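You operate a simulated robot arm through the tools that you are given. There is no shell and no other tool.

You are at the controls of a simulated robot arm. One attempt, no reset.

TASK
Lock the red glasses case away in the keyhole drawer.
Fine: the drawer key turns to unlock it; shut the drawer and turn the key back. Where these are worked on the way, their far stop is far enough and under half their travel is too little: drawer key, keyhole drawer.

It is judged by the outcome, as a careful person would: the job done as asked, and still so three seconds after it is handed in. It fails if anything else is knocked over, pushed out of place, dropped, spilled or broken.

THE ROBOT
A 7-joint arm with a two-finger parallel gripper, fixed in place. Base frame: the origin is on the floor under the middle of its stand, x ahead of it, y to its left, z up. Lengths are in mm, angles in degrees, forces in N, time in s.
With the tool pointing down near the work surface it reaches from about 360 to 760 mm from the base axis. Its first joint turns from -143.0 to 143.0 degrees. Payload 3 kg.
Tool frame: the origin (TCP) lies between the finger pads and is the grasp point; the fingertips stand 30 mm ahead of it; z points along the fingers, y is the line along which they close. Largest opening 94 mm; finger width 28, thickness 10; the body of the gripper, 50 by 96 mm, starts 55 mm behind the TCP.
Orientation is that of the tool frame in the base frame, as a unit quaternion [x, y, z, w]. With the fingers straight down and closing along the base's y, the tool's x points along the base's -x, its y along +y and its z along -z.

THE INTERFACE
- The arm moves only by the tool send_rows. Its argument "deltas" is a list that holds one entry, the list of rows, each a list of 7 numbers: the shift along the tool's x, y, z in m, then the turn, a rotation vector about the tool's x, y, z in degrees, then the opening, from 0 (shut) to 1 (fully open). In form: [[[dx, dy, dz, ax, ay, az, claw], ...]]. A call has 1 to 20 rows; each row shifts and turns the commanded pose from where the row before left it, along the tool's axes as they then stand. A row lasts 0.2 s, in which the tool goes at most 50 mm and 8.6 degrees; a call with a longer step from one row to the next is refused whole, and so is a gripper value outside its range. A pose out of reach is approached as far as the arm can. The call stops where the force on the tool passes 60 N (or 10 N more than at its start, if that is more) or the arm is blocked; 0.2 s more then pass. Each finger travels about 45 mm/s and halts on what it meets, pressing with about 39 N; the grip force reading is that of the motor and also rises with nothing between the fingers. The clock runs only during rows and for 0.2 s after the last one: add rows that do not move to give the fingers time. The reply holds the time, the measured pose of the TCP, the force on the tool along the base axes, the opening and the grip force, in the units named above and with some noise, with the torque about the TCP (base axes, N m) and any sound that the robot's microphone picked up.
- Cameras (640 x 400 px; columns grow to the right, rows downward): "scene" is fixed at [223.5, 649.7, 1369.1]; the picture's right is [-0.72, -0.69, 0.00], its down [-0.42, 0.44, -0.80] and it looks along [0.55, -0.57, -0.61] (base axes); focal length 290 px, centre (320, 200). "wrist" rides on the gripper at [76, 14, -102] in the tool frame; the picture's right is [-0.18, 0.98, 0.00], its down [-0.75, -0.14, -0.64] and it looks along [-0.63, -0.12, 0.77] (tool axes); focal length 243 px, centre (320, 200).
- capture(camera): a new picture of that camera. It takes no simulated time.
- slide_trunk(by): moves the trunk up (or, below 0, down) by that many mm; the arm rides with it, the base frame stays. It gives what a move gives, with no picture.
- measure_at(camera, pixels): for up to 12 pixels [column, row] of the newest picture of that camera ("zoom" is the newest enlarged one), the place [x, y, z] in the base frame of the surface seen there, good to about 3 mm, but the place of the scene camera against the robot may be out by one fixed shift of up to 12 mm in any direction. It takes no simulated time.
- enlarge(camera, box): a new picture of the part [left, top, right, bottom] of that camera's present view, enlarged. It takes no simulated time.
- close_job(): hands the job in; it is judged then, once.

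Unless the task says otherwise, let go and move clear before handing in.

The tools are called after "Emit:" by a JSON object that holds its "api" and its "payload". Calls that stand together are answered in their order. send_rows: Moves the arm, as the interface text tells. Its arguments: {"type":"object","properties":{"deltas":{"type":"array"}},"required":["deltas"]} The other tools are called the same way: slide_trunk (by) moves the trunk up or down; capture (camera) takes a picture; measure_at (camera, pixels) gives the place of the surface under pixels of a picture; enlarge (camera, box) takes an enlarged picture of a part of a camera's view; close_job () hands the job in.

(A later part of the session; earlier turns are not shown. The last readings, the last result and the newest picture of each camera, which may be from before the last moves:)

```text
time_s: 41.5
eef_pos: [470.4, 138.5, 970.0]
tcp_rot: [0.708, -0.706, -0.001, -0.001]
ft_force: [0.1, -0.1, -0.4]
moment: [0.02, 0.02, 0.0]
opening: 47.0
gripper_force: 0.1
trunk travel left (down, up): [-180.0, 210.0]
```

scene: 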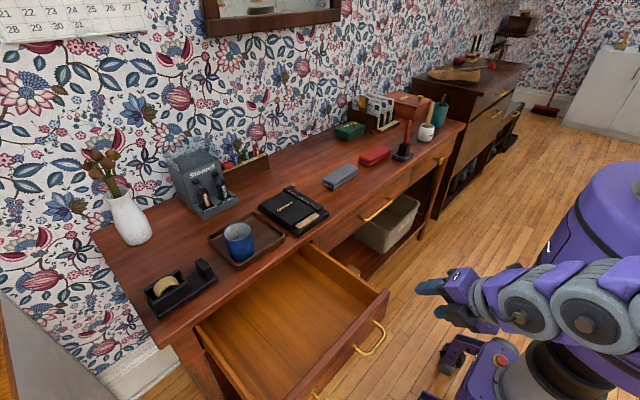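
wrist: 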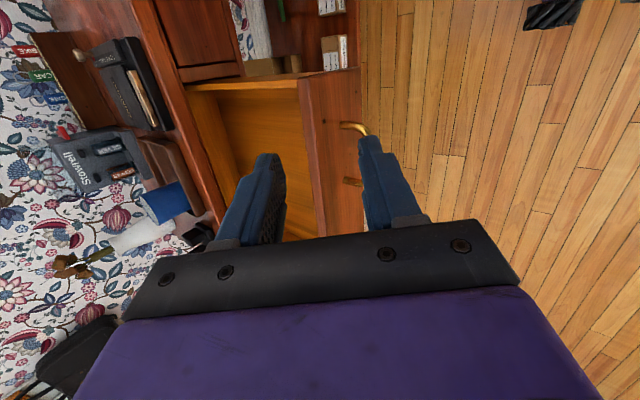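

The tool points straight down at z≈970. I'll move over towards the red case, staying high and in front of it.

Emit:
{"api": "send_rows", "payload": {"deltas": [[[0.0438, -0.0225, 0, 0, 0, 0, 0.5], [0.0438, -0.0225, 0, 0, 0, 0, 0.5], [0.0438, -0.0225, 0, 0, 0, 0, 0.5], [0.0438, -0.0225, 0, 0, 0, 0, 0.5], [0.0438, -0.0225, 0, 0, 0, 0, 0.5], [0.0438, -0.0225, 0, 0, 0, 0, 0.5], [0.0438, -0.0225, 0, 0, 0, 0, 0.5], [0.0438, -0.0225, 0, 0, 0, 0, 0.5], [0, 0, 0, 0, 0, 0, 0.5]]]}}

Emit:
{"api": "capture", "payload": {"camera": "wrist"}}

Emit:
{"api": "capture", "payload": {"camera": "scene"}}

```text
time_s: 43.5
eef_pos: [651.7, -212.1, 969.2]
tcp_rot: [0.707, -0.707, -0.001, -0.003]
ft_force: [0.3, 0.1, -0.7]
moment: [-0.03, 0.0, 0.03]
opening: 47.0
gripper_force: 0.1
trunk travel left (down, up): [-180.0, 210.0]
```

```text
taken
```

wrist: 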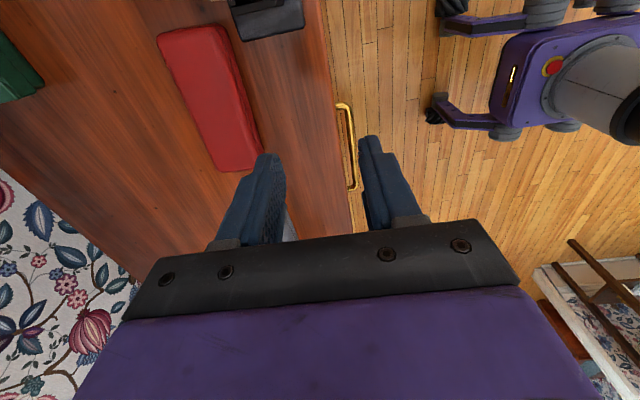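

```text
taken
```

scene: 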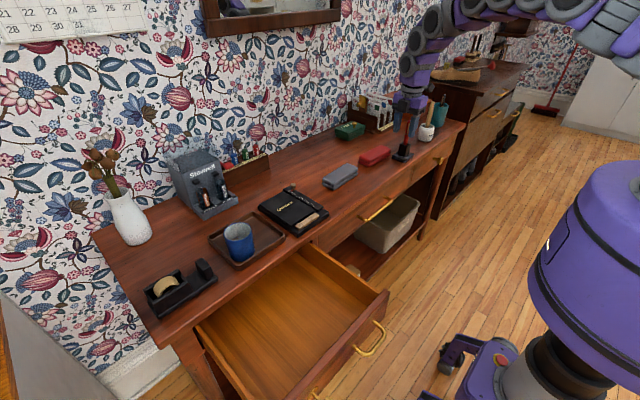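

The red case shows at wrist (208,98), with the pen holder's base at (268,15) and the grey case hidden behind the finger. I'll measure the case's corners, the table and the pen holder.

Emit:
{"api": "measure_at", "payload": {"camera": "wrist", "pixels": [[162, 40], [222, 30], [190, 35], [208, 98], [185, 98], [235, 98], [212, 165], [255, 155], [235, 162], [290, 120], [140, 150], [268, 15]]}}

Emit:
{"api": "enlarge", "payload": {"camera": "wrist", "box": [120, 0, 320, 200]}}

```text
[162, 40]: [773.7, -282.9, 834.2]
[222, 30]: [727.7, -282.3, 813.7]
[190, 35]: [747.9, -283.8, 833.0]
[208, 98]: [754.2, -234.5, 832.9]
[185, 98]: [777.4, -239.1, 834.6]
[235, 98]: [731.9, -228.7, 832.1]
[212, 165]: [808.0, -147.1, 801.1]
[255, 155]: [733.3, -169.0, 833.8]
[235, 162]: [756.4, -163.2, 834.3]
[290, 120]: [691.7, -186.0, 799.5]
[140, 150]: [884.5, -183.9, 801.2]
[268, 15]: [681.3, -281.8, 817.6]
```

```text
2.00 times, centred on (220, 100) of wrist
```

zoom: 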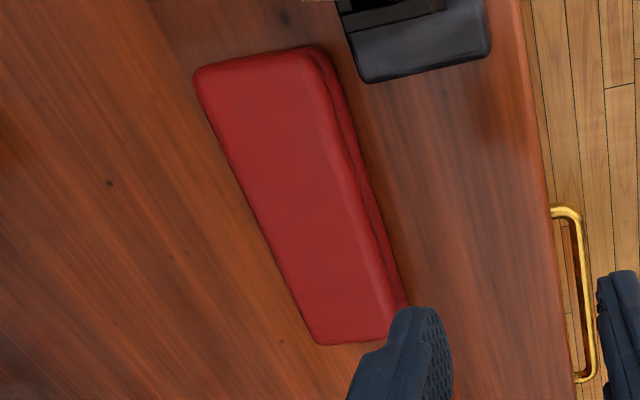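

The case lies along y, with its top at z≈834 and the table at z≈800. I'll measure its edges for its angle and width.

Emit:
{"api": "measure_at", "payload": {"camera": "zoom", "pixels": [[202, 85], [230, 155], [260, 220], [290, 285], [318, 335], [305, 60], [335, 130], [355, 200], [375, 270], [390, 325], [250, 65], [355, 335]]}}

```text
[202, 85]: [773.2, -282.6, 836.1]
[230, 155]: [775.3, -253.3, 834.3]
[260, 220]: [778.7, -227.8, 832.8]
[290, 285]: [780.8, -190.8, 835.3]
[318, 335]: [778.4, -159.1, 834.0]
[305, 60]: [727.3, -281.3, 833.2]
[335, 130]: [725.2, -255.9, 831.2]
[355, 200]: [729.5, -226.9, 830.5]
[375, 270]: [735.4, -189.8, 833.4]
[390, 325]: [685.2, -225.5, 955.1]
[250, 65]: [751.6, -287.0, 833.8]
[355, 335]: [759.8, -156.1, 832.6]
```

The case centre is about (753, −221), about 130 × 50 × 34 mm, turned about 3.5°. I need to know where the pen in its holder stands, since the wrist camera will pass near it, so I'll look closer.

Emit:
{"api": "enlarge", "payload": {"camera": "scene", "box": [340, 80, 460, 180]}}

```text
4.00 times, centred on (400, 130) of scene
```

zoom: 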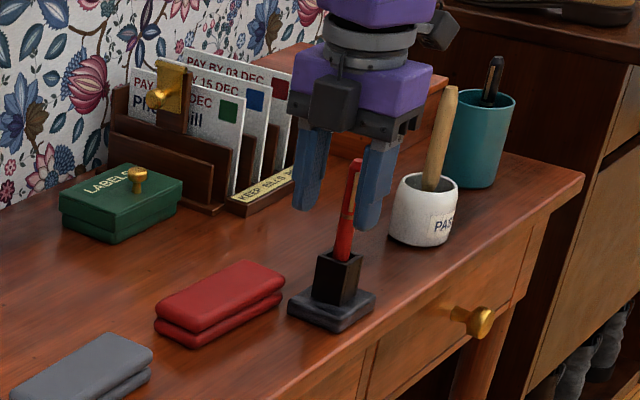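

Emit:
{"api": "measure_at", "payload": {"camera": "zoom", "pixels": [[357, 165], [350, 205], [343, 250], [335, 280], [310, 310], [360, 305], [330, 325], [222, 275], [440, 100], [425, 180], [140, 178], [260, 205]]}}

```text
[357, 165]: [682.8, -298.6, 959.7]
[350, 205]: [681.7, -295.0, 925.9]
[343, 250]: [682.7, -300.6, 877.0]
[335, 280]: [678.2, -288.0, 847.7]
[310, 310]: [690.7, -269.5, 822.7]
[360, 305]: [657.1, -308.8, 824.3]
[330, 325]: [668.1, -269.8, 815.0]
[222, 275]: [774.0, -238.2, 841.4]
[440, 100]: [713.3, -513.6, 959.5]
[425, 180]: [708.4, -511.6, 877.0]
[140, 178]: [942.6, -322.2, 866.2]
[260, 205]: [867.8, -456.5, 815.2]
```

The pen stands upright at about (676, −297), with its top near z≈950, so a vertical descent at (753, −221) will keep about 60 mm clear of it. I'll move above the case at a safe height, align the 3.5° yaw and open to 80 mm.

Emit:
{"api": "send_rows", "payload": {"deltas": [[[0.003, -0.034, -0.0137, 0, 0, 0, 0.85], [0.003, -0.034, -0.0137, 0, 0, 0, 0.85], [0.003, -0.033, -0.0137, 0, 0, 3.5, 0.85], [0, 0, 0, 0, 0, 0, 0.85], [0, 0, 0, 0, 0, 0, 0.85]]]}}

Emit:
{"api": "capture", "payload": {"camera": "wrist"}}

Emit:
{"api": "capture", "payload": {"camera": "scene"}}

```text
time_s: 44.7
eef_pos: [724.5, -212.7, 1009.1]
tcp_rot: [-0.685, 0.728, 0.0, 0.003]
ft_force: [0.4, 0.6, -0.6]
moment: [-0.02, 0.02, 0.0]
opening: 79.7
gripper_force: 0.1
out of reach, approached as far as the arm can: row 3
trunk travel left (down, up): [-180.0, 210.0]
```

```text
taken
```

wrist: 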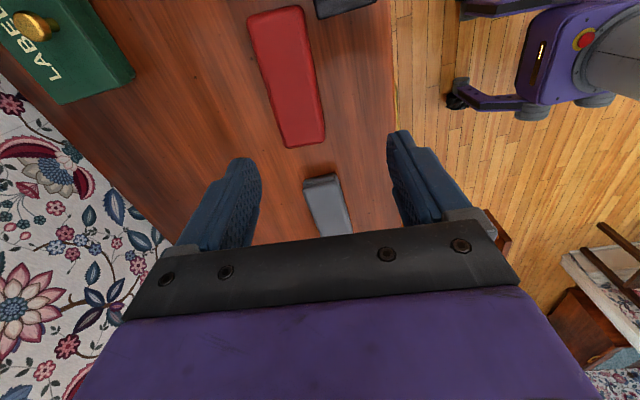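

```text
taken
```

scene: 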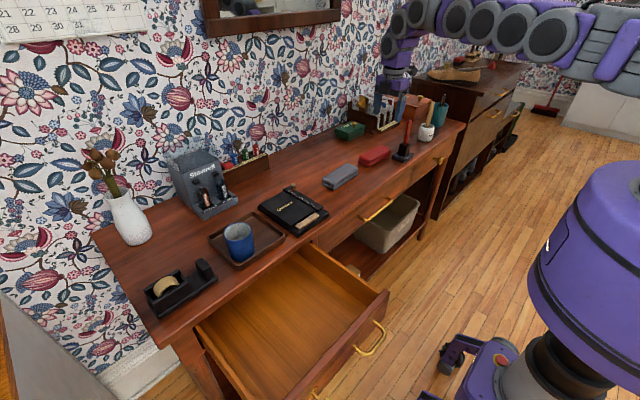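

Pointing straight down the arm reaches only radius ≈755, stopping at x=724.5, and the case centre is at ≈785. I'll lean the tool outward by 10°, so the fingertips go farther out, which should bring the case within reach.

Emit:
{"api": "send_rows", "payload": {"deltas": [[[0, 0, 0, 5, 0, 0, 0.85], [0, 0, 0, 5, 0, 0, 0.85], [0, 0, 0, 0, 0, 0, 0.85], [0, 0, 0, 0, 0, 0, 0.85]]]}}

```text
time_s: 45.7
eef_pos: [725.1, -213.7, 1009.0]
tcp_rot: [-0.682, 0.726, -0.063, 0.062]
ft_force: [-0.3, -0.9, 0.5]
moment: [-0.03, -0.02, 0.0]
opening: 79.7
gripper_force: 0.1
trunk travel left (down, up): [-180.0, 210.0]
```

The lean is in place, and the commanded pose is now (725, −214, 1009). I'll move outward 28 mm to come over the case centre.

Emit:
{"api": "send_rows", "payload": {"deltas": [[[0.0027, -0.014, 0.0025, 0, 0, 0, 0.85], [0.0026, -0.0139, 0.0025, 0, 0, 0, 0.85], [0, 0, 0, 0, 0, 0, 0.85], [0, 0, 0, 0, 0, 0, 0.85]]]}}

Emit:
{"api": "capture", "payload": {"camera": "wrist"}}

```text
time_s: 46.7
eef_pos: [753.2, -222.2, 1007.9]
tcp_rot: [-0.682, 0.726, -0.063, 0.061]
ft_force: [-0.1, 0.3, -0.5]
moment: [-0.03, 0.0, -0.01]
opening: 79.8
gripper_force: 0.0
trunk travel left (down, up): [-180.0, 210.0]
```

```text
taken
```

wrist: 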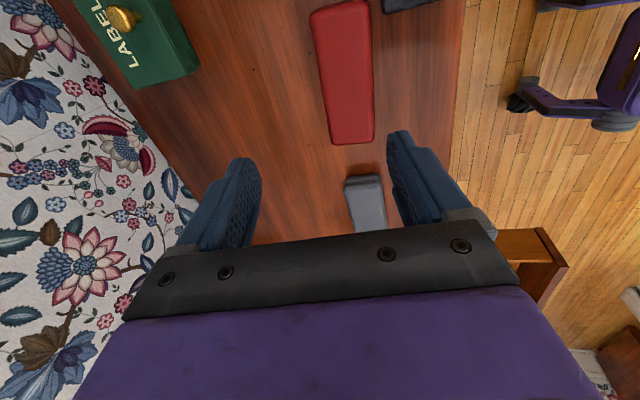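

The TCP is over the case at (753, −222, 1008). I'll re-measure the case's edges from here and then lower it with the trunk.

Emit:
{"api": "measure_at", "payload": {"camera": "wrist", "pixels": [[315, 25], [321, 60], [327, 95], [332, 130], [364, 15], [368, 60], [370, 95], [371, 130], [340, 5], [353, 140], [430, 60], [280, 100]]}}

```text
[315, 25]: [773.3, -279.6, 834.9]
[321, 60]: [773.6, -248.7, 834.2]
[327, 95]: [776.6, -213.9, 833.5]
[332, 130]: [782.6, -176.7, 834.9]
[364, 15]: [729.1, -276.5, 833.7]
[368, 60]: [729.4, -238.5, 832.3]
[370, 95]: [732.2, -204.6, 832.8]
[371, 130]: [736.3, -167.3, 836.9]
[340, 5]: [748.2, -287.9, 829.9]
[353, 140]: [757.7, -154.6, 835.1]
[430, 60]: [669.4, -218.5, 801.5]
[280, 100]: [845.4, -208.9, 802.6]
```

The case centre is about (753.5, −221.5) with its top at 834 and the table at 801. Because of the lean I'll shift 4 mm inward and add 1° of yaw, then start lowering with the trunk.

Emit:
{"api": "send_rows", "payload": {"deltas": [[[0, 0.004, -0.0007, 0, 0, 1, 0.85], [0, 0, 0, 0, 0, 0, 0.85]]]}}

Emit:
{"api": "slide_trunk", "payload": {"by": -110}}

Emit:
{"api": "capture", "payload": {"camera": "wrist"}}

Emit:
{"api": "capture", "payload": {"camera": "scene"}}

```text
time_s: 47.3
eef_pos: [749.4, -220.7, 1008.0]
tcp_rot: [-0.676, 0.732, -0.061, 0.062]
ft_force: [0.5, 0.1, -0.4]
moment: [-0.02, -0.02, 0.04]
opening: 79.9
gripper_force: 0.2
trunk travel left (down, up): [-180.0, 210.0]
```

```text
time_s: 48.7
eef_pos: [749.3, -220.7, 898.1]
tcp_rot: [-0.676, 0.732, -0.062, 0.061]
ft_force: [1.0, 0.2, 0.1]
moment: [0.01, -0.02, -0.01]
opening: 79.9
gripper_force: 0.0
trunk travel left (down, up): [-70.0, 320.0]
```

```text
taken
```

wrist: 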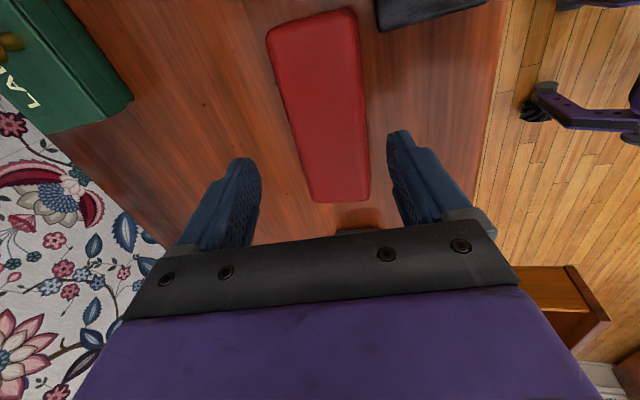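

```text
taken
```

scene: 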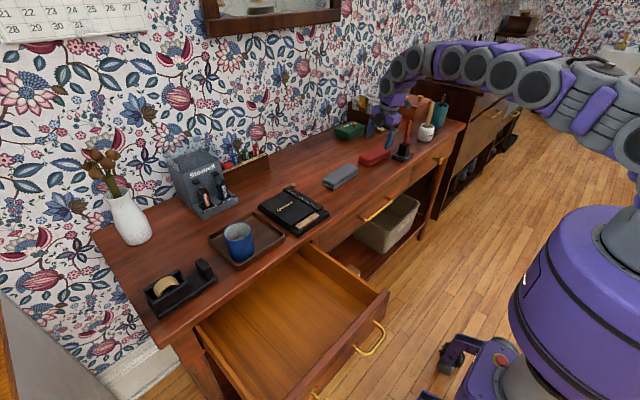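

The case sits between the fingers in view, with its near end at wrist (340,200). I'll check the clearance to the pen in an enlarged scene picture before the last descent.

Emit:
{"api": "enlarge", "payload": {"camera": "scene", "box": [340, 70, 460, 180]}}

```text
3.64 times, centred on (400, 125) of scene
```

zoom: 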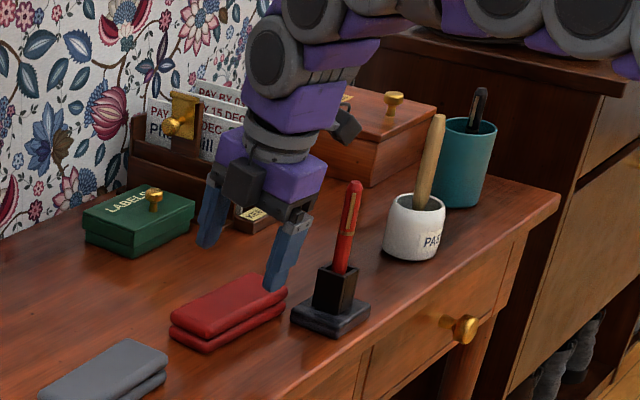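

The wrist camera (the grey box at zoom (345,125)) comes down near the pen (350,200). I'll measure both in the same picture to be sure of the clearance.

Emit:
{"api": "measure_at", "payload": {"camera": "zoom", "pixels": [[345, 125], [335, 112], [355, 130], [338, 140], [330, 125], [354, 185], [350, 210], [346, 235], [341, 262], [333, 300], [358, 120], [348, 142]]}}

```text
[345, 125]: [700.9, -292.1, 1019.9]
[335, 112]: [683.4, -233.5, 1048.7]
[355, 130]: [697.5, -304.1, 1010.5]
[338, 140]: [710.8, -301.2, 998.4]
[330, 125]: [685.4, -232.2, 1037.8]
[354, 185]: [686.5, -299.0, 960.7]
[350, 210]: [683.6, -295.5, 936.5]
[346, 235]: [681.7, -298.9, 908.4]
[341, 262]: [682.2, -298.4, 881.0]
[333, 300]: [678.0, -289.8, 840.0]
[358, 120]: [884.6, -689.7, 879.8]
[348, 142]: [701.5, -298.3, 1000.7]
```

The camera would pass only about 7–10 mm from the pen, which is too tight. I'll shift 16 mm along the case towards +y and turn 5° about vertical, which moves the camera clear of the pen.

Emit:
{"api": "send_rows", "payload": {"deltas": [[[-0.016, 0.0003, 0, -0.03, -0.87, -4.93, 0.85], [0, 0, 0, 0, 0, 0, 0.85], [0, 0, 0, 0, 0, 0, 0.85]]]}}

Emit:
{"api": "enlarge", "payload": {"camera": "scene", "box": [340, 70, 460, 180]}}

Emit:
{"api": "capture", "payload": {"camera": "wrist"}}

```text
time_s: 49.5
eef_pos: [749.7, -204.0, 897.3]
tcp_rot: [0.708, -0.701, 0.059, -0.064]
ft_force: [-0.1, -0.4, 0.0]
moment: [0.0, 0.02, -0.04]
opening: 79.9
gripper_force: 0.2
trunk travel left (down, up): [-70.0, 320.0]
```

```text
3.64 times, centred on (400, 125) of scene
```

zoom: 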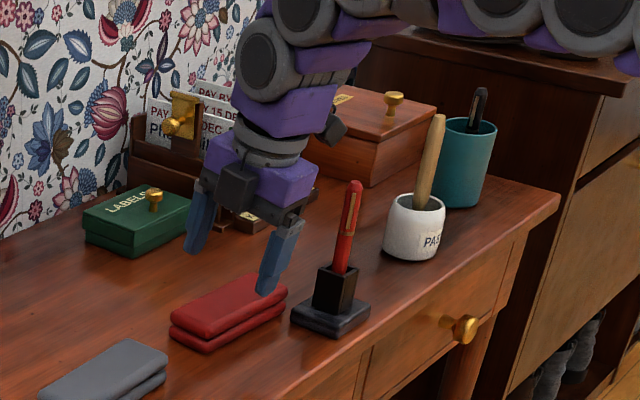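

```text
taken
```

wrist: 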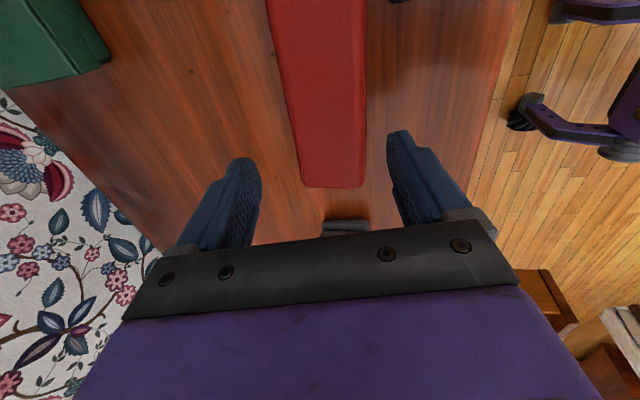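

Emit:
{"api": "measure_at", "payload": {"camera": "zoom", "pixels": [[332, 126], [340, 130], [326, 138], [335, 138], [343, 125], [354, 185], [268, 290], [190, 250], [255, 285], [230, 310]]}}

Emit:
{"api": "measure_at", "payload": {"camera": "wrist", "pixels": [[275, 30], [285, 90], [296, 150], [301, 175], [366, 30], [365, 90], [364, 150], [363, 175], [332, 186], [345, 222]]}}

```text
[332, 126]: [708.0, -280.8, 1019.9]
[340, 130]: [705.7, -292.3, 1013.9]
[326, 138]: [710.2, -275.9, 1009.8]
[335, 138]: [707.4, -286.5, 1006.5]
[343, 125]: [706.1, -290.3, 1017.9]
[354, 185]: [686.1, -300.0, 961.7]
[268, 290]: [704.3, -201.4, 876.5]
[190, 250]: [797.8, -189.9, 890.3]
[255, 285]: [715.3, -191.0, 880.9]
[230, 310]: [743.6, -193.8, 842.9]
```

```text
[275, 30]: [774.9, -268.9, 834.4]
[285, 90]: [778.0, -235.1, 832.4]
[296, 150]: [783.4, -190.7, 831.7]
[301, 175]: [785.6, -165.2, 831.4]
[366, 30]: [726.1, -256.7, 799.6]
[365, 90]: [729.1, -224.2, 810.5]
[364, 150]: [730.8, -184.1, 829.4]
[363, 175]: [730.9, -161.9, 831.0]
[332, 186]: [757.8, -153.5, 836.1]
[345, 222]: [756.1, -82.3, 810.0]
```

The camera now has about 17 mm of clearance from the pen. I'll lower the trunk by 54 mm to bring the fingers around the case.

Emit:
{"api": "slide_trunk", "payload": {"by": -54}}

Emit:
{"api": "enlarge", "payload": {"camera": "scene", "box": [340, 70, 460, 180]}}

Emit:
{"api": "capture", "payload": {"camera": "wrist"}}

```text
time_s: 50.5
eef_pos: [749.8, -204.2, 844.0]
tcp_rot: [0.708, -0.701, 0.059, -0.065]
ft_force: [0.2, 0.3, 0.4]
moment: [-0.01, -0.01, -0.02]
opening: 80.0
gripper_force: 0.0
trunk travel left (down, up): [-16.0, 374.0]
```

```text
3.64 times, centred on (400, 125) of scene
```

zoom: 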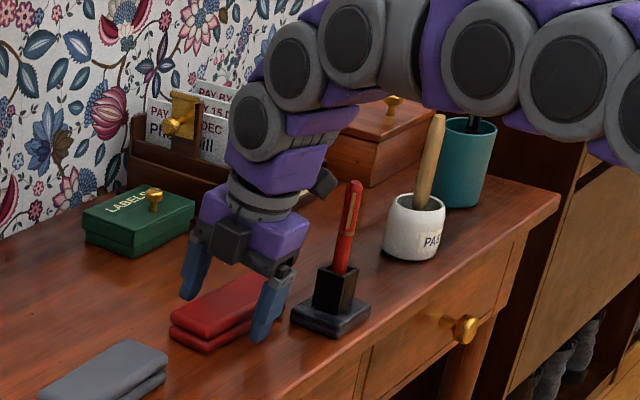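

```text
taken
```

wrist: 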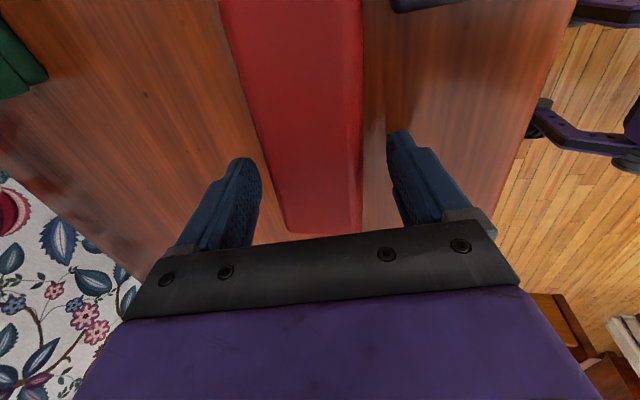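

The fingers straddle the case and nothing has touched. I'll lower 3 mm more and close the gripper.

Emit:
{"api": "slide_trunk", "payload": {"by": -3}}

Emit:
{"api": "send_rows", "payload": {"deltas": [[[0, 0, 0, 0, 0, 0, 0.6], [0, 0, 0, 0, 0, 0, 0.4], [0, 0, 0, 0, 0, 0, 0.2], [0, 0, 0, 0, 0, 0, 0], [0, 0, 0, 0, 0, 0, 0], [0, 0, 0, 0, 0, 0, 0]]]}}

Emit:
{"api": "capture", "payload": {"camera": "wrist"}}

Emit:
{"api": "enlarge", "payload": {"camera": "scene", "box": [340, 70, 460, 180]}}

```text
time_s: 51.0
eef_pos: [748.8, -205.0, 840.7]
tcp_rot: [0.708, -0.701, 0.059, -0.064]
ft_force: [0.1, 0.1, -0.9]
moment: [0.04, 0.01, 0.01]
opening: 80.0
gripper_force: 0.1
trunk travel left (down, up): [-13.0, 377.0]
```

```text
time_s: 52.4
eef_pos: [750.1, -205.0, 841.8]
tcp_rot: [0.707, -0.701, 0.059, -0.064]
ft_force: [1.0, -2.0, 7.4]
moment: [-0.11, 0.16, 0.07]
opening: 57.9
gripper_force: 39.1
trunk travel left (down, up): [-13.0, 377.0]
```

```text
taken
```

wrist: 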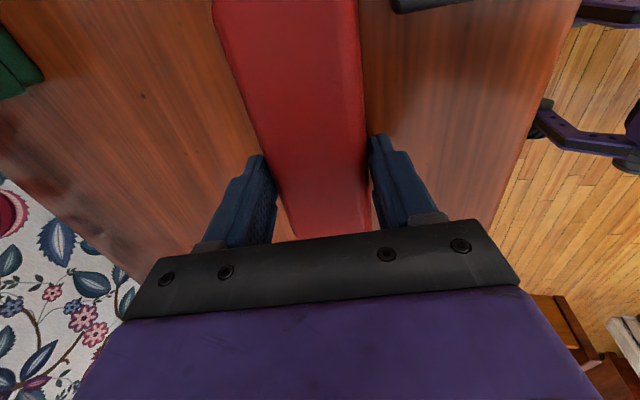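

```text
3.64 times, centred on (400, 125) of scene
```

zoom: 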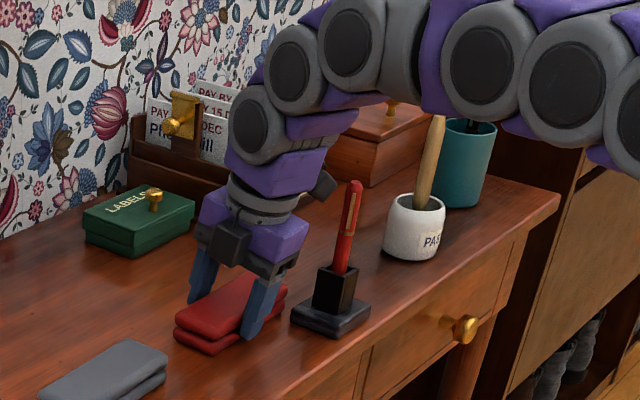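

The grip closed on the case at 57.9 mm with 39 N. I'll lift 30 mm with the trunk and check that it is held.

Emit:
{"api": "slide_trunk", "payload": {"by": 30}}

Emit:
{"api": "capture", "payload": {"camera": "wrist"}}

Emit:
{"api": "enlarge", "payload": {"camera": "scene", "box": [340, 70, 460, 180]}}

```text
time_s: 53.2
eef_pos: [749.9, -205.3, 870.3]
tcp_rot: [0.708, -0.701, 0.059, -0.064]
ft_force: [0.9, -0.4, -1.2]
moment: [0.01, 0.0, -0.02]
opening: 55.6
gripper_force: 39.1
trunk travel left (down, up): [-43.0, 347.0]
```

```text
taken
```

wrist: 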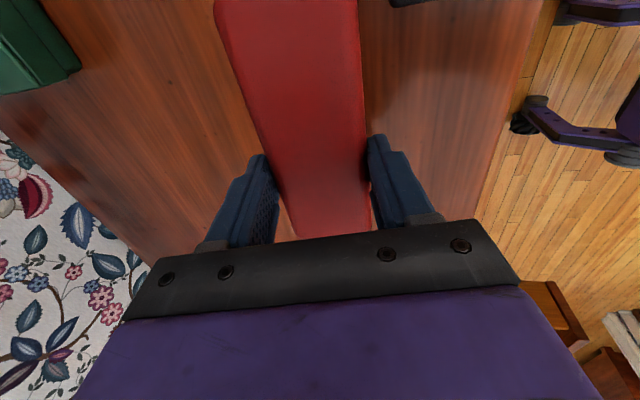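

```text
3.64 times, centred on (400, 125) of scene
```

zoom: 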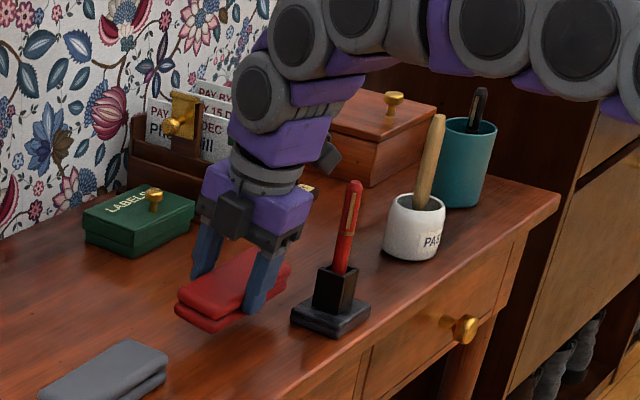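

The case is held, lifted clear of the table and level. I'll raise the trunk another 120 mm to clear everything before carrying it over.

Emit:
{"api": "slide_trunk", "payload": {"by": 120}}

Emit:
{"api": "capture", "payload": {"camera": "scene"}}

```text
time_s: 54.7
eef_pos: [749.4, -204.2, 990.4]
tcp_rot: [0.708, -0.701, 0.059, -0.064]
ft_force: [0.5, 0.0, -0.3]
moment: [0.04, -0.02, 0.03]
opening: 55.4
gripper_force: 38.5
trunk travel left (down, up): [-163.0, 227.0]
```

```text
taken
```

scene: 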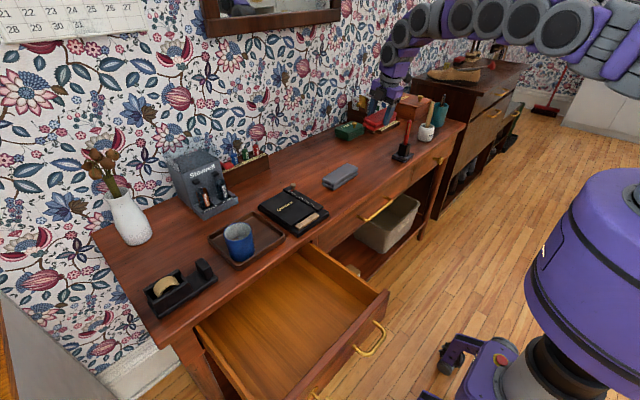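

The case is well above the desk things. I'll carry it inward and left towards the open drawer.

Emit:
{"api": "send_rows", "payload": {"deltas": [[[-0.0302, 0.0253, -0.0043, 0, 0, 0, 0], [-0.0302, 0.0253, -0.0043, 0, 0, 0, 0], [-0.0302, 0.0253, -0.0043, 0, 0, 0, 0], [-0.0302, 0.0253, -0.0043, 0, 0, 0, 0], [-0.0302, 0.0253, -0.0043, 0, 0, 0, 0], [0, 0, 0, 0, 0, 0, 0]]]}}

```text
time_s: 56.1
eef_pos: [621.7, -54.6, 991.1]
tcp_rot: [0.708, -0.701, 0.06, -0.064]
ft_force: [-0.2, -0.1, -0.7]
moment: [0.0, 0.05, 0.01]
opening: 55.2
gripper_force: 39.3
trunk travel left (down, up): [-163.0, 227.0]
```

The case is still held with 39 N at 55.2 mm. I'll go on to above the drawer at about (515, 400).

Emit:
{"api": "send_rows", "payload": {"deltas": [[[-0.0414, 0.009, -0.0013, 0, 0, 0, 0], [-0.0414, 0.009, -0.0013, 0, 0, 0, 0], [-0.0414, 0.009, -0.0013, 0, 0, 0, 0], [-0.0414, 0.009, -0.0013, 0, 0, 0, 0], [-0.0414, 0.009, -0.0013, 0, 0, 0, 0], [-0.0414, 0.009, -0.0013, 0, 0, 0, 0], [-0.0414, 0.009, -0.0013, 0, 0, 0, 0], [-0.0414, 0.009, -0.0013, 0, 0, 0, 0], [-0.0414, 0.009, -0.0013, 0, 0, 0, 0], [-0.0414, 0.009, -0.0013, 0, 0, 0, 0], [-0.0414, 0.009, -0.0013, 0, 0, 0, 0], [0, 0, 0, 0, 0, 0, 0]]]}}

Emit:
{"api": "capture", "payload": {"camera": "wrist"}}

Emit:
{"api": "capture", "payload": {"camera": "scene"}}

```text
time_s: 58.7
eef_pos: [517.6, 400.7, 990.8]
tcp_rot: [0.707, -0.702, 0.059, -0.064]
ft_force: [-0.5, 0.2, -0.7]
moment: [0.0, 0.01, -0.01]
opening: 55.5
gripper_force: 38.9
trunk travel left (down, up): [-163.0, 227.0]
```

```text
taken
```

wrist: 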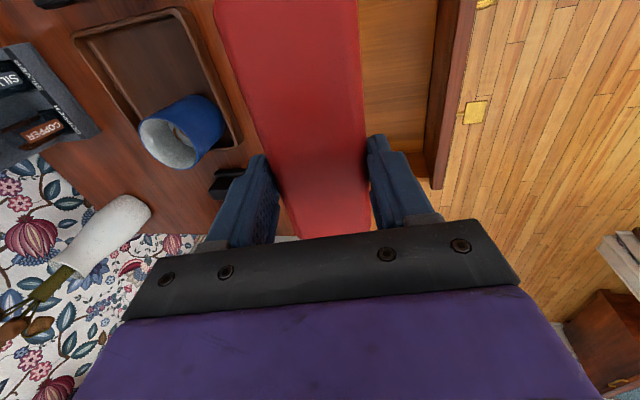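

```text
taken
```

scene: 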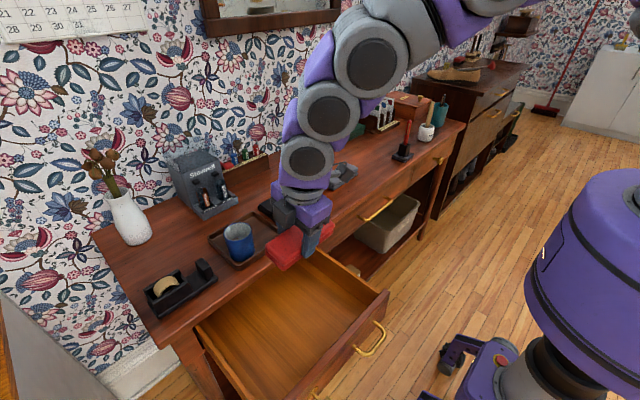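

The case is over the open drawer. I'll measure the drawer's front wall and the desk edge from the wrist camera before lowering.

Emit:
{"api": "measure_at", "payload": {"camera": "wrist", "pixels": [[435, 100], [450, 100], [400, 60], [400, 120], [420, 150], [445, 40], [235, 100], [225, 60], [470, 112], [485, 2], [200, 130], [140, 60]]}}

Emit:
{"api": "slide_trunk", "payload": {"by": -100}}

Emit:
{"api": "capture", "payload": {"camera": "wrist"}}

Emit:
{"api": "capture", "payload": {"camera": "scene"}}

```text
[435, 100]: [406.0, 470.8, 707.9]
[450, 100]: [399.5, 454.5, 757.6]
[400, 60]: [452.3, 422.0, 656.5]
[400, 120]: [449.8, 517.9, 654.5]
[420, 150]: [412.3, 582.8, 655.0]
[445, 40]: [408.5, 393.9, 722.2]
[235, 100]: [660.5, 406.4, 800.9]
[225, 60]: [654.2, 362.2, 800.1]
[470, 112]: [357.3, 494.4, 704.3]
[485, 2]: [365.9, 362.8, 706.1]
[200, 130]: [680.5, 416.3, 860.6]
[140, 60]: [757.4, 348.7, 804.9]
```

```text
time_s: 60.0
eef_pos: [518.7, 401.0, 890.5]
tcp_rot: [0.708, -0.701, 0.061, -0.064]
ft_force: [-0.3, 0.8, 0.3]
moment: [-0.01, 0.02, -0.01]
opening: 55.1
gripper_force: 38.9
trunk travel left (down, up): [-63.0, 327.0]
```

```text
taken
```

wrist: 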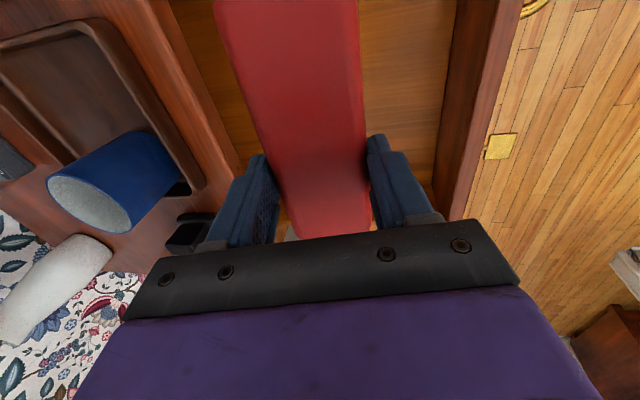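

```text
taken
```

scene: 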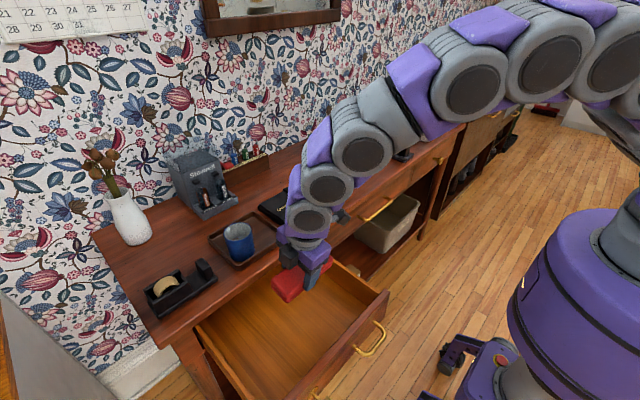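

The drawer floor is at z≈655, the front wall's inner face at x≈406 and the desk edge beyond x≈636, so the spot at x≈518 is good. I'll lower the trunk by 63 mm and then the arm.

Emit:
{"api": "slide_trunk", "payload": {"by": -63}}

Emit:
{"api": "send_rows", "payload": {"deltas": [[[0.0001, 0.0043, 0.0246, 0, 0, 0, 0], [0.0001, 0.0043, 0.0246, 0, 0, 0, 0], [0.0001, 0.0043, 0.0246, 0, 0, 0, 0], [0, 0, 0, 0, 0, 0, 0]]]}}

Emit:
{"api": "capture", "payload": {"camera": "wrist"}}

Emit:
{"api": "capture", "payload": {"camera": "scene"}}

```text
time_s: 61.0
eef_pos: [518.1, 400.9, 827.3]
tcp_rot: [0.708, -0.701, 0.06, -0.064]
ft_force: [0.0, 0.0, -2.5]
moment: [0.04, 0.0, 0.0]
opening: 55.1
gripper_force: 39.1
trunk travel left (down, up): [0.0, 390.0]
```

```text
time_s: 62.0
eef_pos: [517.8, 401.7, 752.3]
tcp_rot: [0.708, -0.701, 0.059, -0.064]
ft_force: [-0.1, 0.9, -1.2]
moment: [-0.01, 0.01, 0.01]
opening: 55.1
gripper_force: 39.2
trunk travel left (down, up): [0.0, 390.0]
```

```text
taken
```

wrist: 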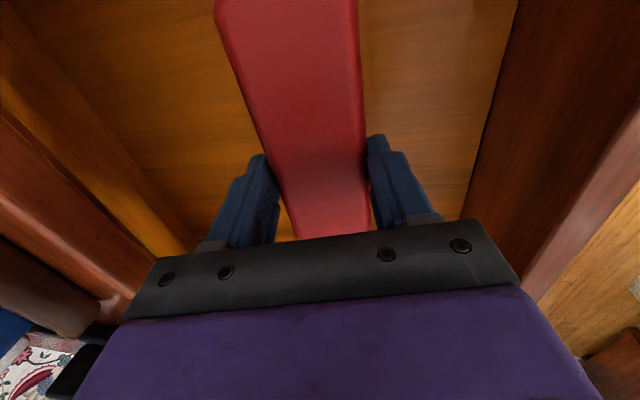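

```text
taken
```

scene: 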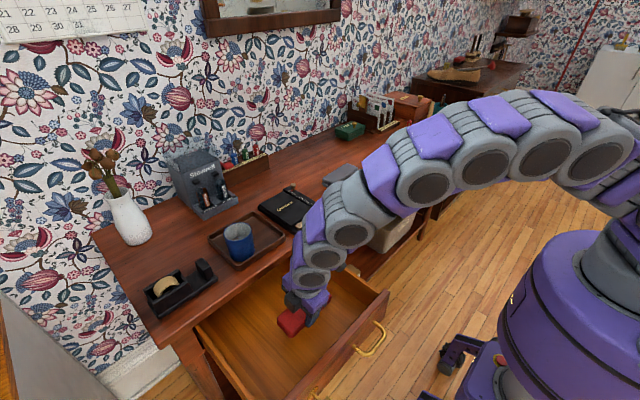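

The case is going down cleanly inside the drawer at TCP z≈752. I'll lower in smaller steps towards the floor.

Emit:
{"api": "send_rows", "payload": {"deltas": [[[0, 0.0026, 0.0148, 0, 0, 0, 0], [0, 0.0026, 0.0148, 0, 0, 0, 0], [0, 0.0017, 0.0099, 0, 0, 0, 0], [0, 0.0009, 0.0049, 0, 0, 0, 0], [0, 0, 0, 0, 0, 0, 0]]]}}

Emit:
{"api": "capture", "payload": {"camera": "wrist"}}

```text
time_s: 63.2
eef_pos: [519.6, 400.1, 706.7]
tcp_rot: [0.708, -0.701, 0.06, -0.064]
ft_force: [0.1, 0.1, -1.0]
moment: [0.02, 0.0, -0.01]
opening: 55.1
gripper_force: 39.6
trunk travel left (down, up): [0.0, 390.0]
```

```text
taken
```

wrist: 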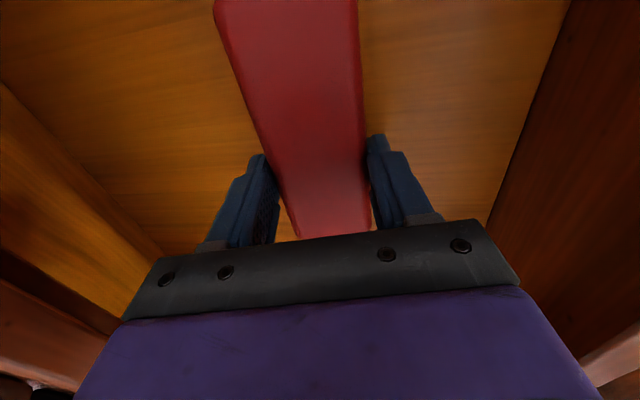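

There's no contact at z≈706.7. I'll lower in 2 mm steps and watch for the floor.

Emit:
{"api": "send_rows", "payload": {"deltas": [[[0, 0.0004, 0.002, 0, 0, 0, 0], [0, 0.0004, 0.002, 0, 0, 0, 0], [0, 0.0004, 0.002, 0, 0, 0, 0], [0, 0, 0, 0, 0, 0, 0]]]}}

```text
time_s: 64.2
eef_pos: [518.1, 401.9, 703.9]
tcp_rot: [0.708, -0.701, 0.06, -0.066]
ft_force: [-0.7, 0.5, 18.5]
moment: [0.11, 0.47, -0.09]
opening: 55.2
gripper_force: 39.2
trunk travel left (down, up): [0.0, 390.0]
```

An upward force of 18.5 N at z≈704 shows the case has touched the floor. I'll release it gently.

Emit:
{"api": "send_rows", "payload": {"deltas": [[[0, -0.0002, -0.001, 0, 0, 0, 0], [0, 0, 0, 0, 0, 0, 0.6], [0, 0, 0, 0, 0, 0, 0.62], [0, 0, 0, 0, 0, 0, 0.65], [0, 0, 0, 0, 0, 0, 0.7], [0, 0, 0, 0, 0, 0, 0.8], [0, 0, 0, 0, 0, 0, 0.85], [0, 0, 0, 0, 0, 0, 0.85]]]}}

Emit:
{"api": "capture", "payload": {"camera": "wrist"}}

```text
time_s: 66.0
eef_pos: [518.1, 400.1, 701.5]
tcp_rot: [0.708, -0.701, 0.06, -0.065]
ft_force: [-0.4, -0.2, 0.0]
moment: [-0.01, -0.02, 0.03]
opening: 80.0
gripper_force: 0.0
trunk travel left (down, up): [0.0, 390.0]
```

```text
taken
```

wrist: 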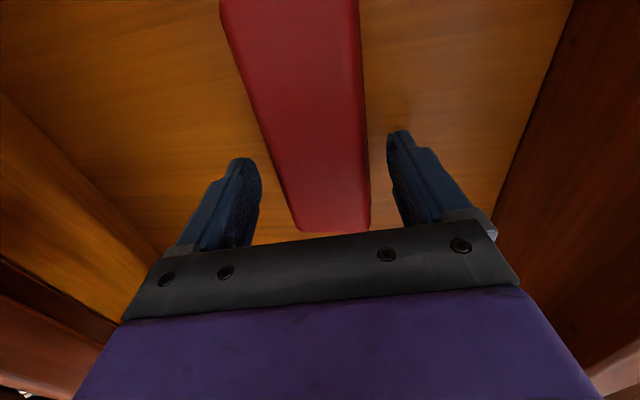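

The case rests flat in the drawer and the fingers are open around it. I'll raise the hand straight up with the trunk.

Emit:
{"api": "slide_trunk", "payload": {"by": 150}}

Emit:
{"api": "capture", "payload": {"camera": "wrist"}}

Emit:
{"api": "capture", "payload": {"camera": "scene"}}

```text
time_s: 67.8
eef_pos: [518.5, 401.2, 852.5]
tcp_rot: [0.708, -0.701, 0.06, -0.064]
ft_force: [0.5, -0.7, 0.5]
moment: [-0.01, 0.01, -0.02]
opening: 79.7
gripper_force: 0.1
trunk travel left (down, up): [-150.0, 240.0]
```

```text
taken
```

wrist: 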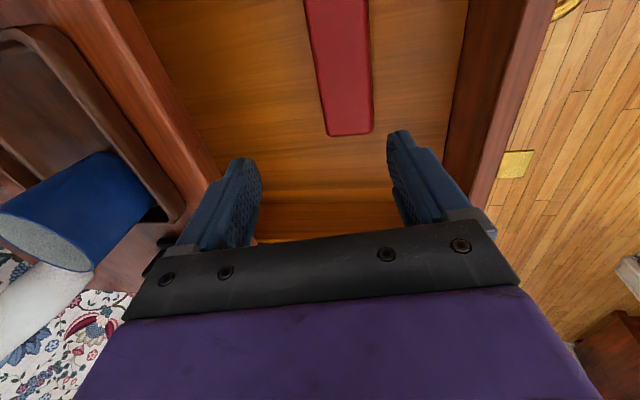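

```text
taken
```

scene: 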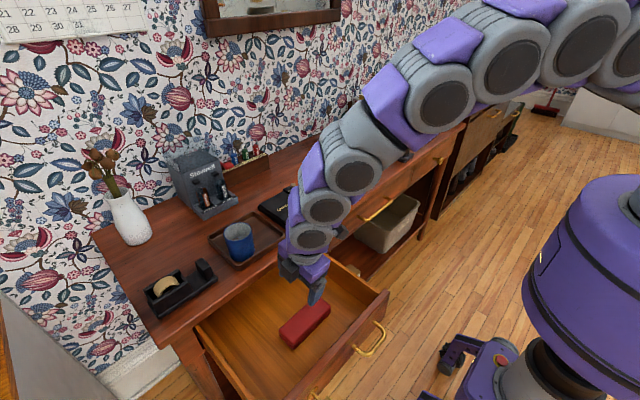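

The case lies in the drawer at scene (305,325). I'll close the fingers and move to in front of the drawer panel, between handle and key, at y≈424.

Emit:
{"api": "send_rows", "payload": {"deltas": [[[-0.005, 0.0362, -0.0063, 0, 0, 0, 0.5], [-0.005, 0.0362, -0.0063, 0, 0, 0, 0.2], [-0.005, 0.0362, -0.0063, 0, 0, 0, 0], [-0.005, 0.0362, -0.0063, 0, 0, 0, 0], [-0.005, 0.0362, -0.0063, 0, 0, 0, 0], [0, 0, 0, 0, 0, 0, 0], [0, 0, 0, 0, 0, 0, 0]]]}}

Emit:
{"api": "capture", "payload": {"camera": "wrist"}}

Emit:
{"api": "capture", "payload": {"camera": "scene"}}

```text
time_s: 69.4
eef_pos: [336.0, 424.6, 851.7]
tcp_rot: [0.708, -0.701, 0.06, -0.065]
ft_force: [-0.1, -0.2, 0.2]
moment: [-0.01, 0.0, 0.02]
opening: 0.1
gripper_force: 33.0
trunk travel left (down, up): [-150.0, 240.0]
```

```text
taken
```

wrist: 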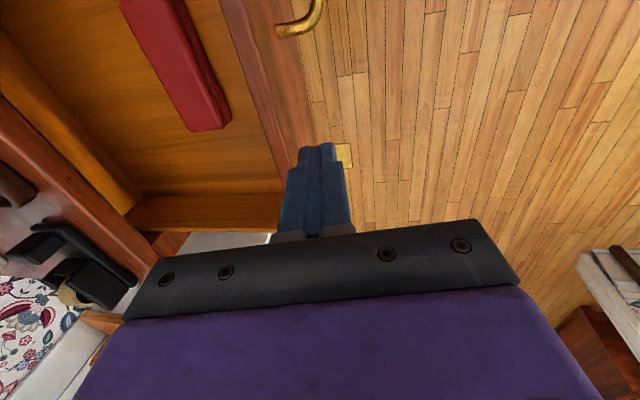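

```text
taken
```

scene: 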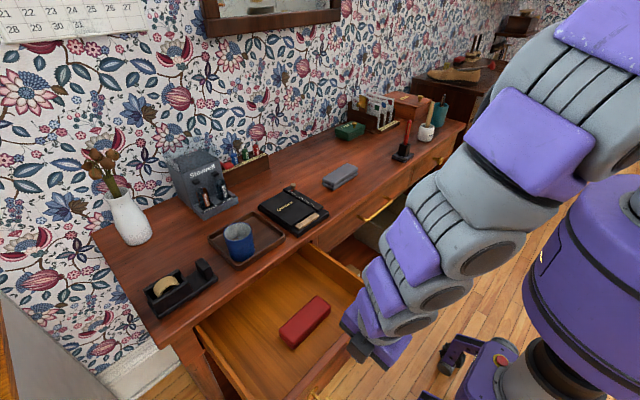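

The hand is in front of the drawer, with the key bow at wrist (344,155) and the handle end at (295,28). I'll measure them before lowering between them.

Emit:
{"api": "measure_at", "payload": {"camera": "wrist", "pixels": [[344, 150], [349, 158], [282, 30], [315, 10], [262, 60], [290, 120], [305, 110], [240, 20], [275, 100], [340, 148]]}}

```text
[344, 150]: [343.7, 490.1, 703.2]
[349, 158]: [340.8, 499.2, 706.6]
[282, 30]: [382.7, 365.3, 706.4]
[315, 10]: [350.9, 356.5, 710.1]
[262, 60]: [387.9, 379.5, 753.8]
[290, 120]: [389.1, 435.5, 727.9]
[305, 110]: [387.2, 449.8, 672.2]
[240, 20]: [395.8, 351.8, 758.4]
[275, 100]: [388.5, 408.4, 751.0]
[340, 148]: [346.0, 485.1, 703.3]
```

The panel face is at x≈388, and the gap between handle end (y≈365) and key (y≈481) is centred on the hand. I'll lower the trunk by 114 mm.

Emit:
{"api": "slide_trunk", "payload": {"by": -114}}

Emit:
{"api": "capture", "payload": {"camera": "wrist"}}

```text
time_s: 70.8
eef_pos: [335.5, 424.4, 738.4]
tcp_rot: [0.708, -0.701, 0.061, -0.065]
ft_force: [-0.1, -0.9, 0.4]
moment: [-0.01, 0.03, 0.01]
opening: 0.0
gripper_force: 33.2
trunk travel left (down, up): [-36.0, 354.0]
```

```text
taken
```

wrist: 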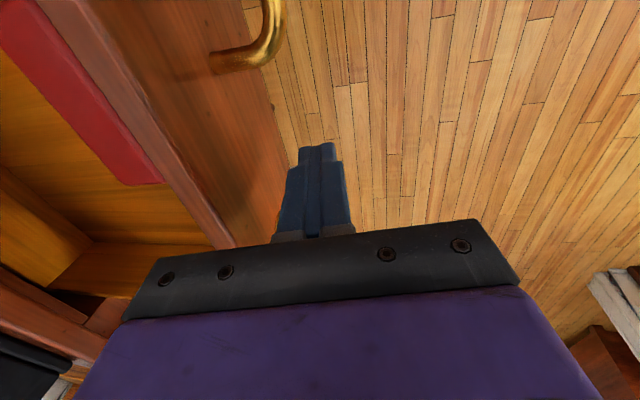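

The fingers hang in front of the panel, clear of the handle at (245,50) and the key. I'll push the drawer in, along +x, at a gentle speed.

Emit:
{"api": "send_rows", "payload": {"deltas": [[[0.0001, -0.0118, 0.0021, 0, 0, 0, 0], [0.0001, -0.0118, 0.0021, 0, 0, 0, 0], [0.0001, -0.0118, 0.0021, 0, 0, 0, 0], [0.0001, -0.0118, 0.0021, 0, 0, 0, 0], [0.0001, -0.0118, 0.0021, 0, 0, 0, 0], [0.0001, -0.0118, 0.0021, 0, 0, 0, 0], [0.0001, -0.0118, 0.0021, 0, 0, 0, 0], [0.0001, -0.0118, 0.0021, 0, 0, 0, 0], [0, 0, 0, 0, 0, 0, 0]]]}}

Emit:
{"api": "capture", "payload": {"camera": "scene"}}

```text
time_s: 72.8
eef_pos: [432.6, 425.3, 739.0]
tcp_rot: [0.708, -0.701, 0.061, -0.064]
ft_force: [0.5, 0.1, 1.1]
moment: [0.0, 0.01, -0.03]
opening: 0.1
gripper_force: 32.9
trunk travel left (down, up): [-36.0, 354.0]
```

```text
taken
```

scene: 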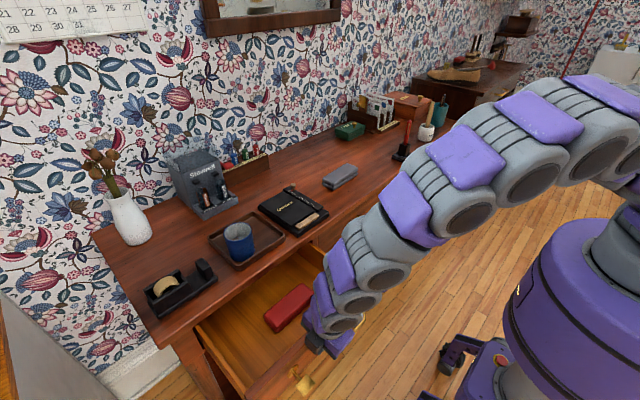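

The drawer is sliding in with hardly any force. I'll keep pushing until the hand nears the desk edge.

Emit:
{"api": "send_rows", "payload": {"deltas": [[[0.0001, -0.0118, 0.0021, 0, 0, 0, 0], [0.0001, -0.0118, 0.0021, 0, 0, 0, 0], [0.0001, -0.0118, 0.0021, 0, 0, 0, 0], [0.0001, -0.0118, 0.0021, 0, 0, 0, 0], [0.0001, -0.0118, 0.0021, 0, 0, 0, 0], [0.0001, -0.0118, 0.0021, 0, 0, 0, 0], [0.0001, -0.0118, 0.0021, 0, 0, 0, 0], [0.0001, -0.0118, 0.0021, 0, 0, 0, 0], [0.0001, -0.0118, 0.0021, 0, 0, 0, 0], [0.0001, -0.0099, 0.0017, 0, 0, 0, 0], [0, 0, 0, 0, 0, 0, 0]]]}}

Emit:
{"api": "capture", "payload": {"camera": "scene"}}

Emit:
{"api": "capture", "payload": {"camera": "wrist"}}

```text
time_s: 75.2
eef_pos: [550.5, 426.0, 738.1]
tcp_rot: [0.708, -0.701, 0.06, -0.065]
ft_force: [0.7, 0.7, 0.2]
moment: [0.0, -0.02, -0.03]
opening: 0.0
gripper_force: 32.9
trunk travel left (down, up): [-36.0, 354.0]
```

```text
taken
```

scene: 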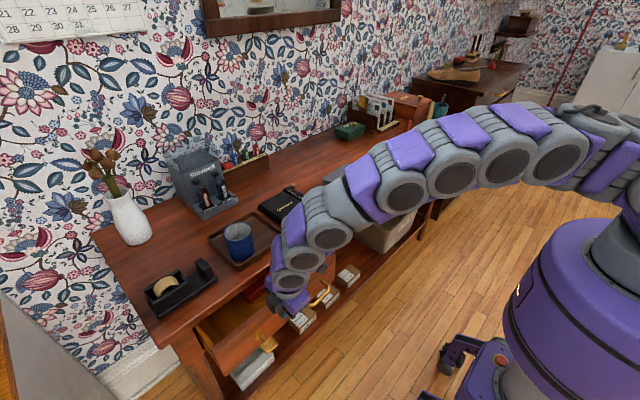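

```text
taken
```

wrist: 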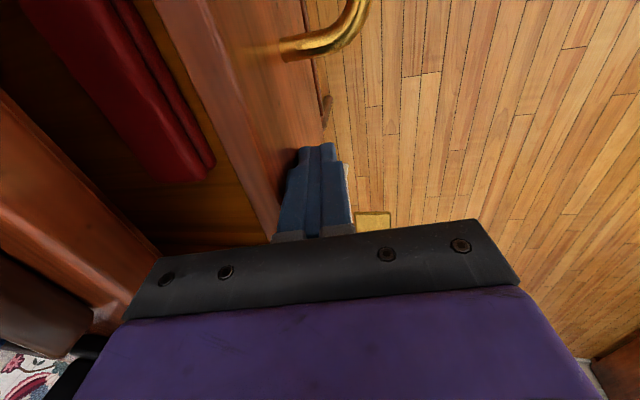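

The panel is at about x≈565 and the hand still has room before the desk edge. I'll push another 24 mm, then back away so I can turn the tool horizontal for the last stretch.

Emit:
{"api": "send_rows", "payload": {"deltas": [[[0.0001, -0.0118, 0.0021, 0, 0, 0, 0], [0.0001, -0.0118, 0.0021, 0, 0, 0, 0], [0, 0, 0, 0, 0, 0, 0], [-0.0003, 0.0295, -0.0052, 0, 0, 0, 0], [-0.0004, 0.0394, -0.0069, 0, 0, 0, 0], [-0.0004, 0.0394, -0.0069, 0, 0, 0, 0], [-0.0001, 0.0148, -0.0026, 0, 0, 0, 0], [0, 0, 0, 0, 0, 0, 0]]]}}

Emit:
{"api": "capture", "payload": {"camera": "wrist"}}

Emit:
{"api": "capture", "payload": {"camera": "scene"}}

```text
time_s: 77.0
eef_pos: [449.5, 423.2, 737.7]
tcp_rot: [0.707, -0.701, 0.06, -0.064]
ft_force: [0.5, 1.1, 1.2]
moment: [0.01, -0.01, 0.0]
opening: 0.0
gripper_force: 33.5
trunk travel left (down, up): [-36.0, 354.0]
```

```text
taken
```

wrist: 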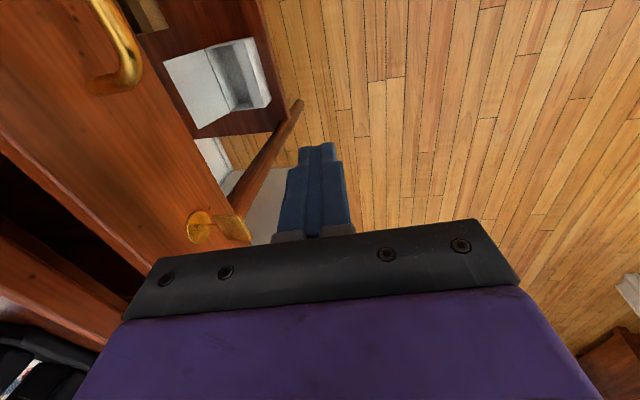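

```text
taken
```

scene: 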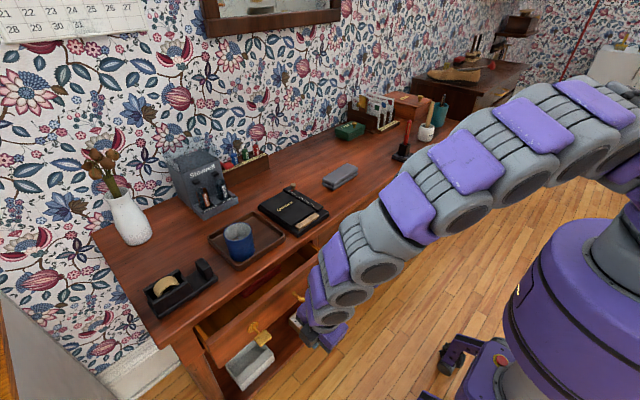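

The drawer is about 70 mm from shut, and the hand is clear at x≈450. I'll lower the trunk fully and rotate the tool to horizontal.

Emit:
{"api": "slide_trunk", "payload": {"by": -36}}

Emit:
{"api": "send_rows", "payload": {"deltas": [[[0, 0, 0, 8, 0, 0, 0], [0, 0, 0, 8, 0, 0, 0], [0, 0, 0, 8, 0, 0, 0], [0, 0, 0, 8, 0, 0, 0], [0, 0, 0, 8, 0, 0, 0], [0, 0, 0, 8, 0, 0, 0], [0, 0, 0, 8, 0, 0, 0], [0, 0, 0, 8, 0, 0, 0], [0, 0, 0, 8, 0, 0, 0], [0, 0, 0, 8, 0, 0, 0], [0, 0, 0, 0, 0, 0, 0], [0, 0, 0, 0, 0, 0, 0]]]}}

Emit:
{"api": "capture", "payload": {"camera": "wrist"}}

Emit:
{"api": "capture", "payload": {"camera": "scene"}}

```text
time_s: 77.8
eef_pos: [448.7, 423.1, 702.1]
tcp_rot: [0.709, -0.7, 0.061, -0.064]
ft_force: [0.3, -0.2, -0.1]
moment: [-0.01, 0.03, 0.0]
opening: 0.2
gripper_force: 32.6
trunk travel left (down, up): [0.0, 390.0]
```

```text
time_s: 80.4
eef_pos: [447.9, 423.5, 703.0]
tcp_rot: [-0.502, 0.498, -0.497, 0.504]
ft_force: [-0.1, 0.7, -0.1]
moment: [-0.01, 0.0, -0.01]
opening: 0.0
gripper_force: 32.4
trunk travel left (down, up): [0.0, 390.0]
```

```text
taken
```

wrist: 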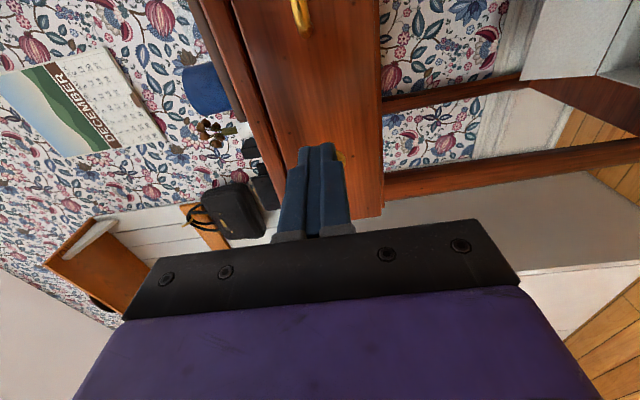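

```text
taken
```

scene: 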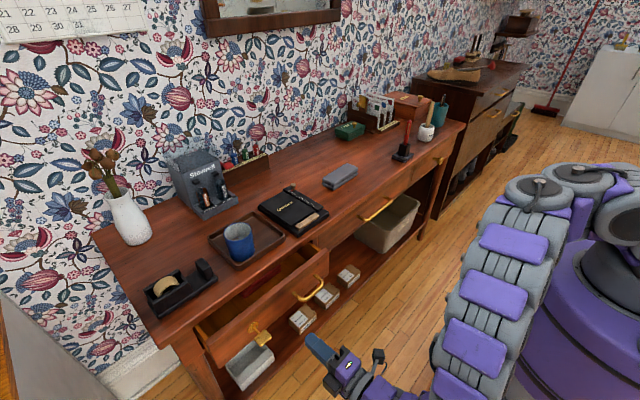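

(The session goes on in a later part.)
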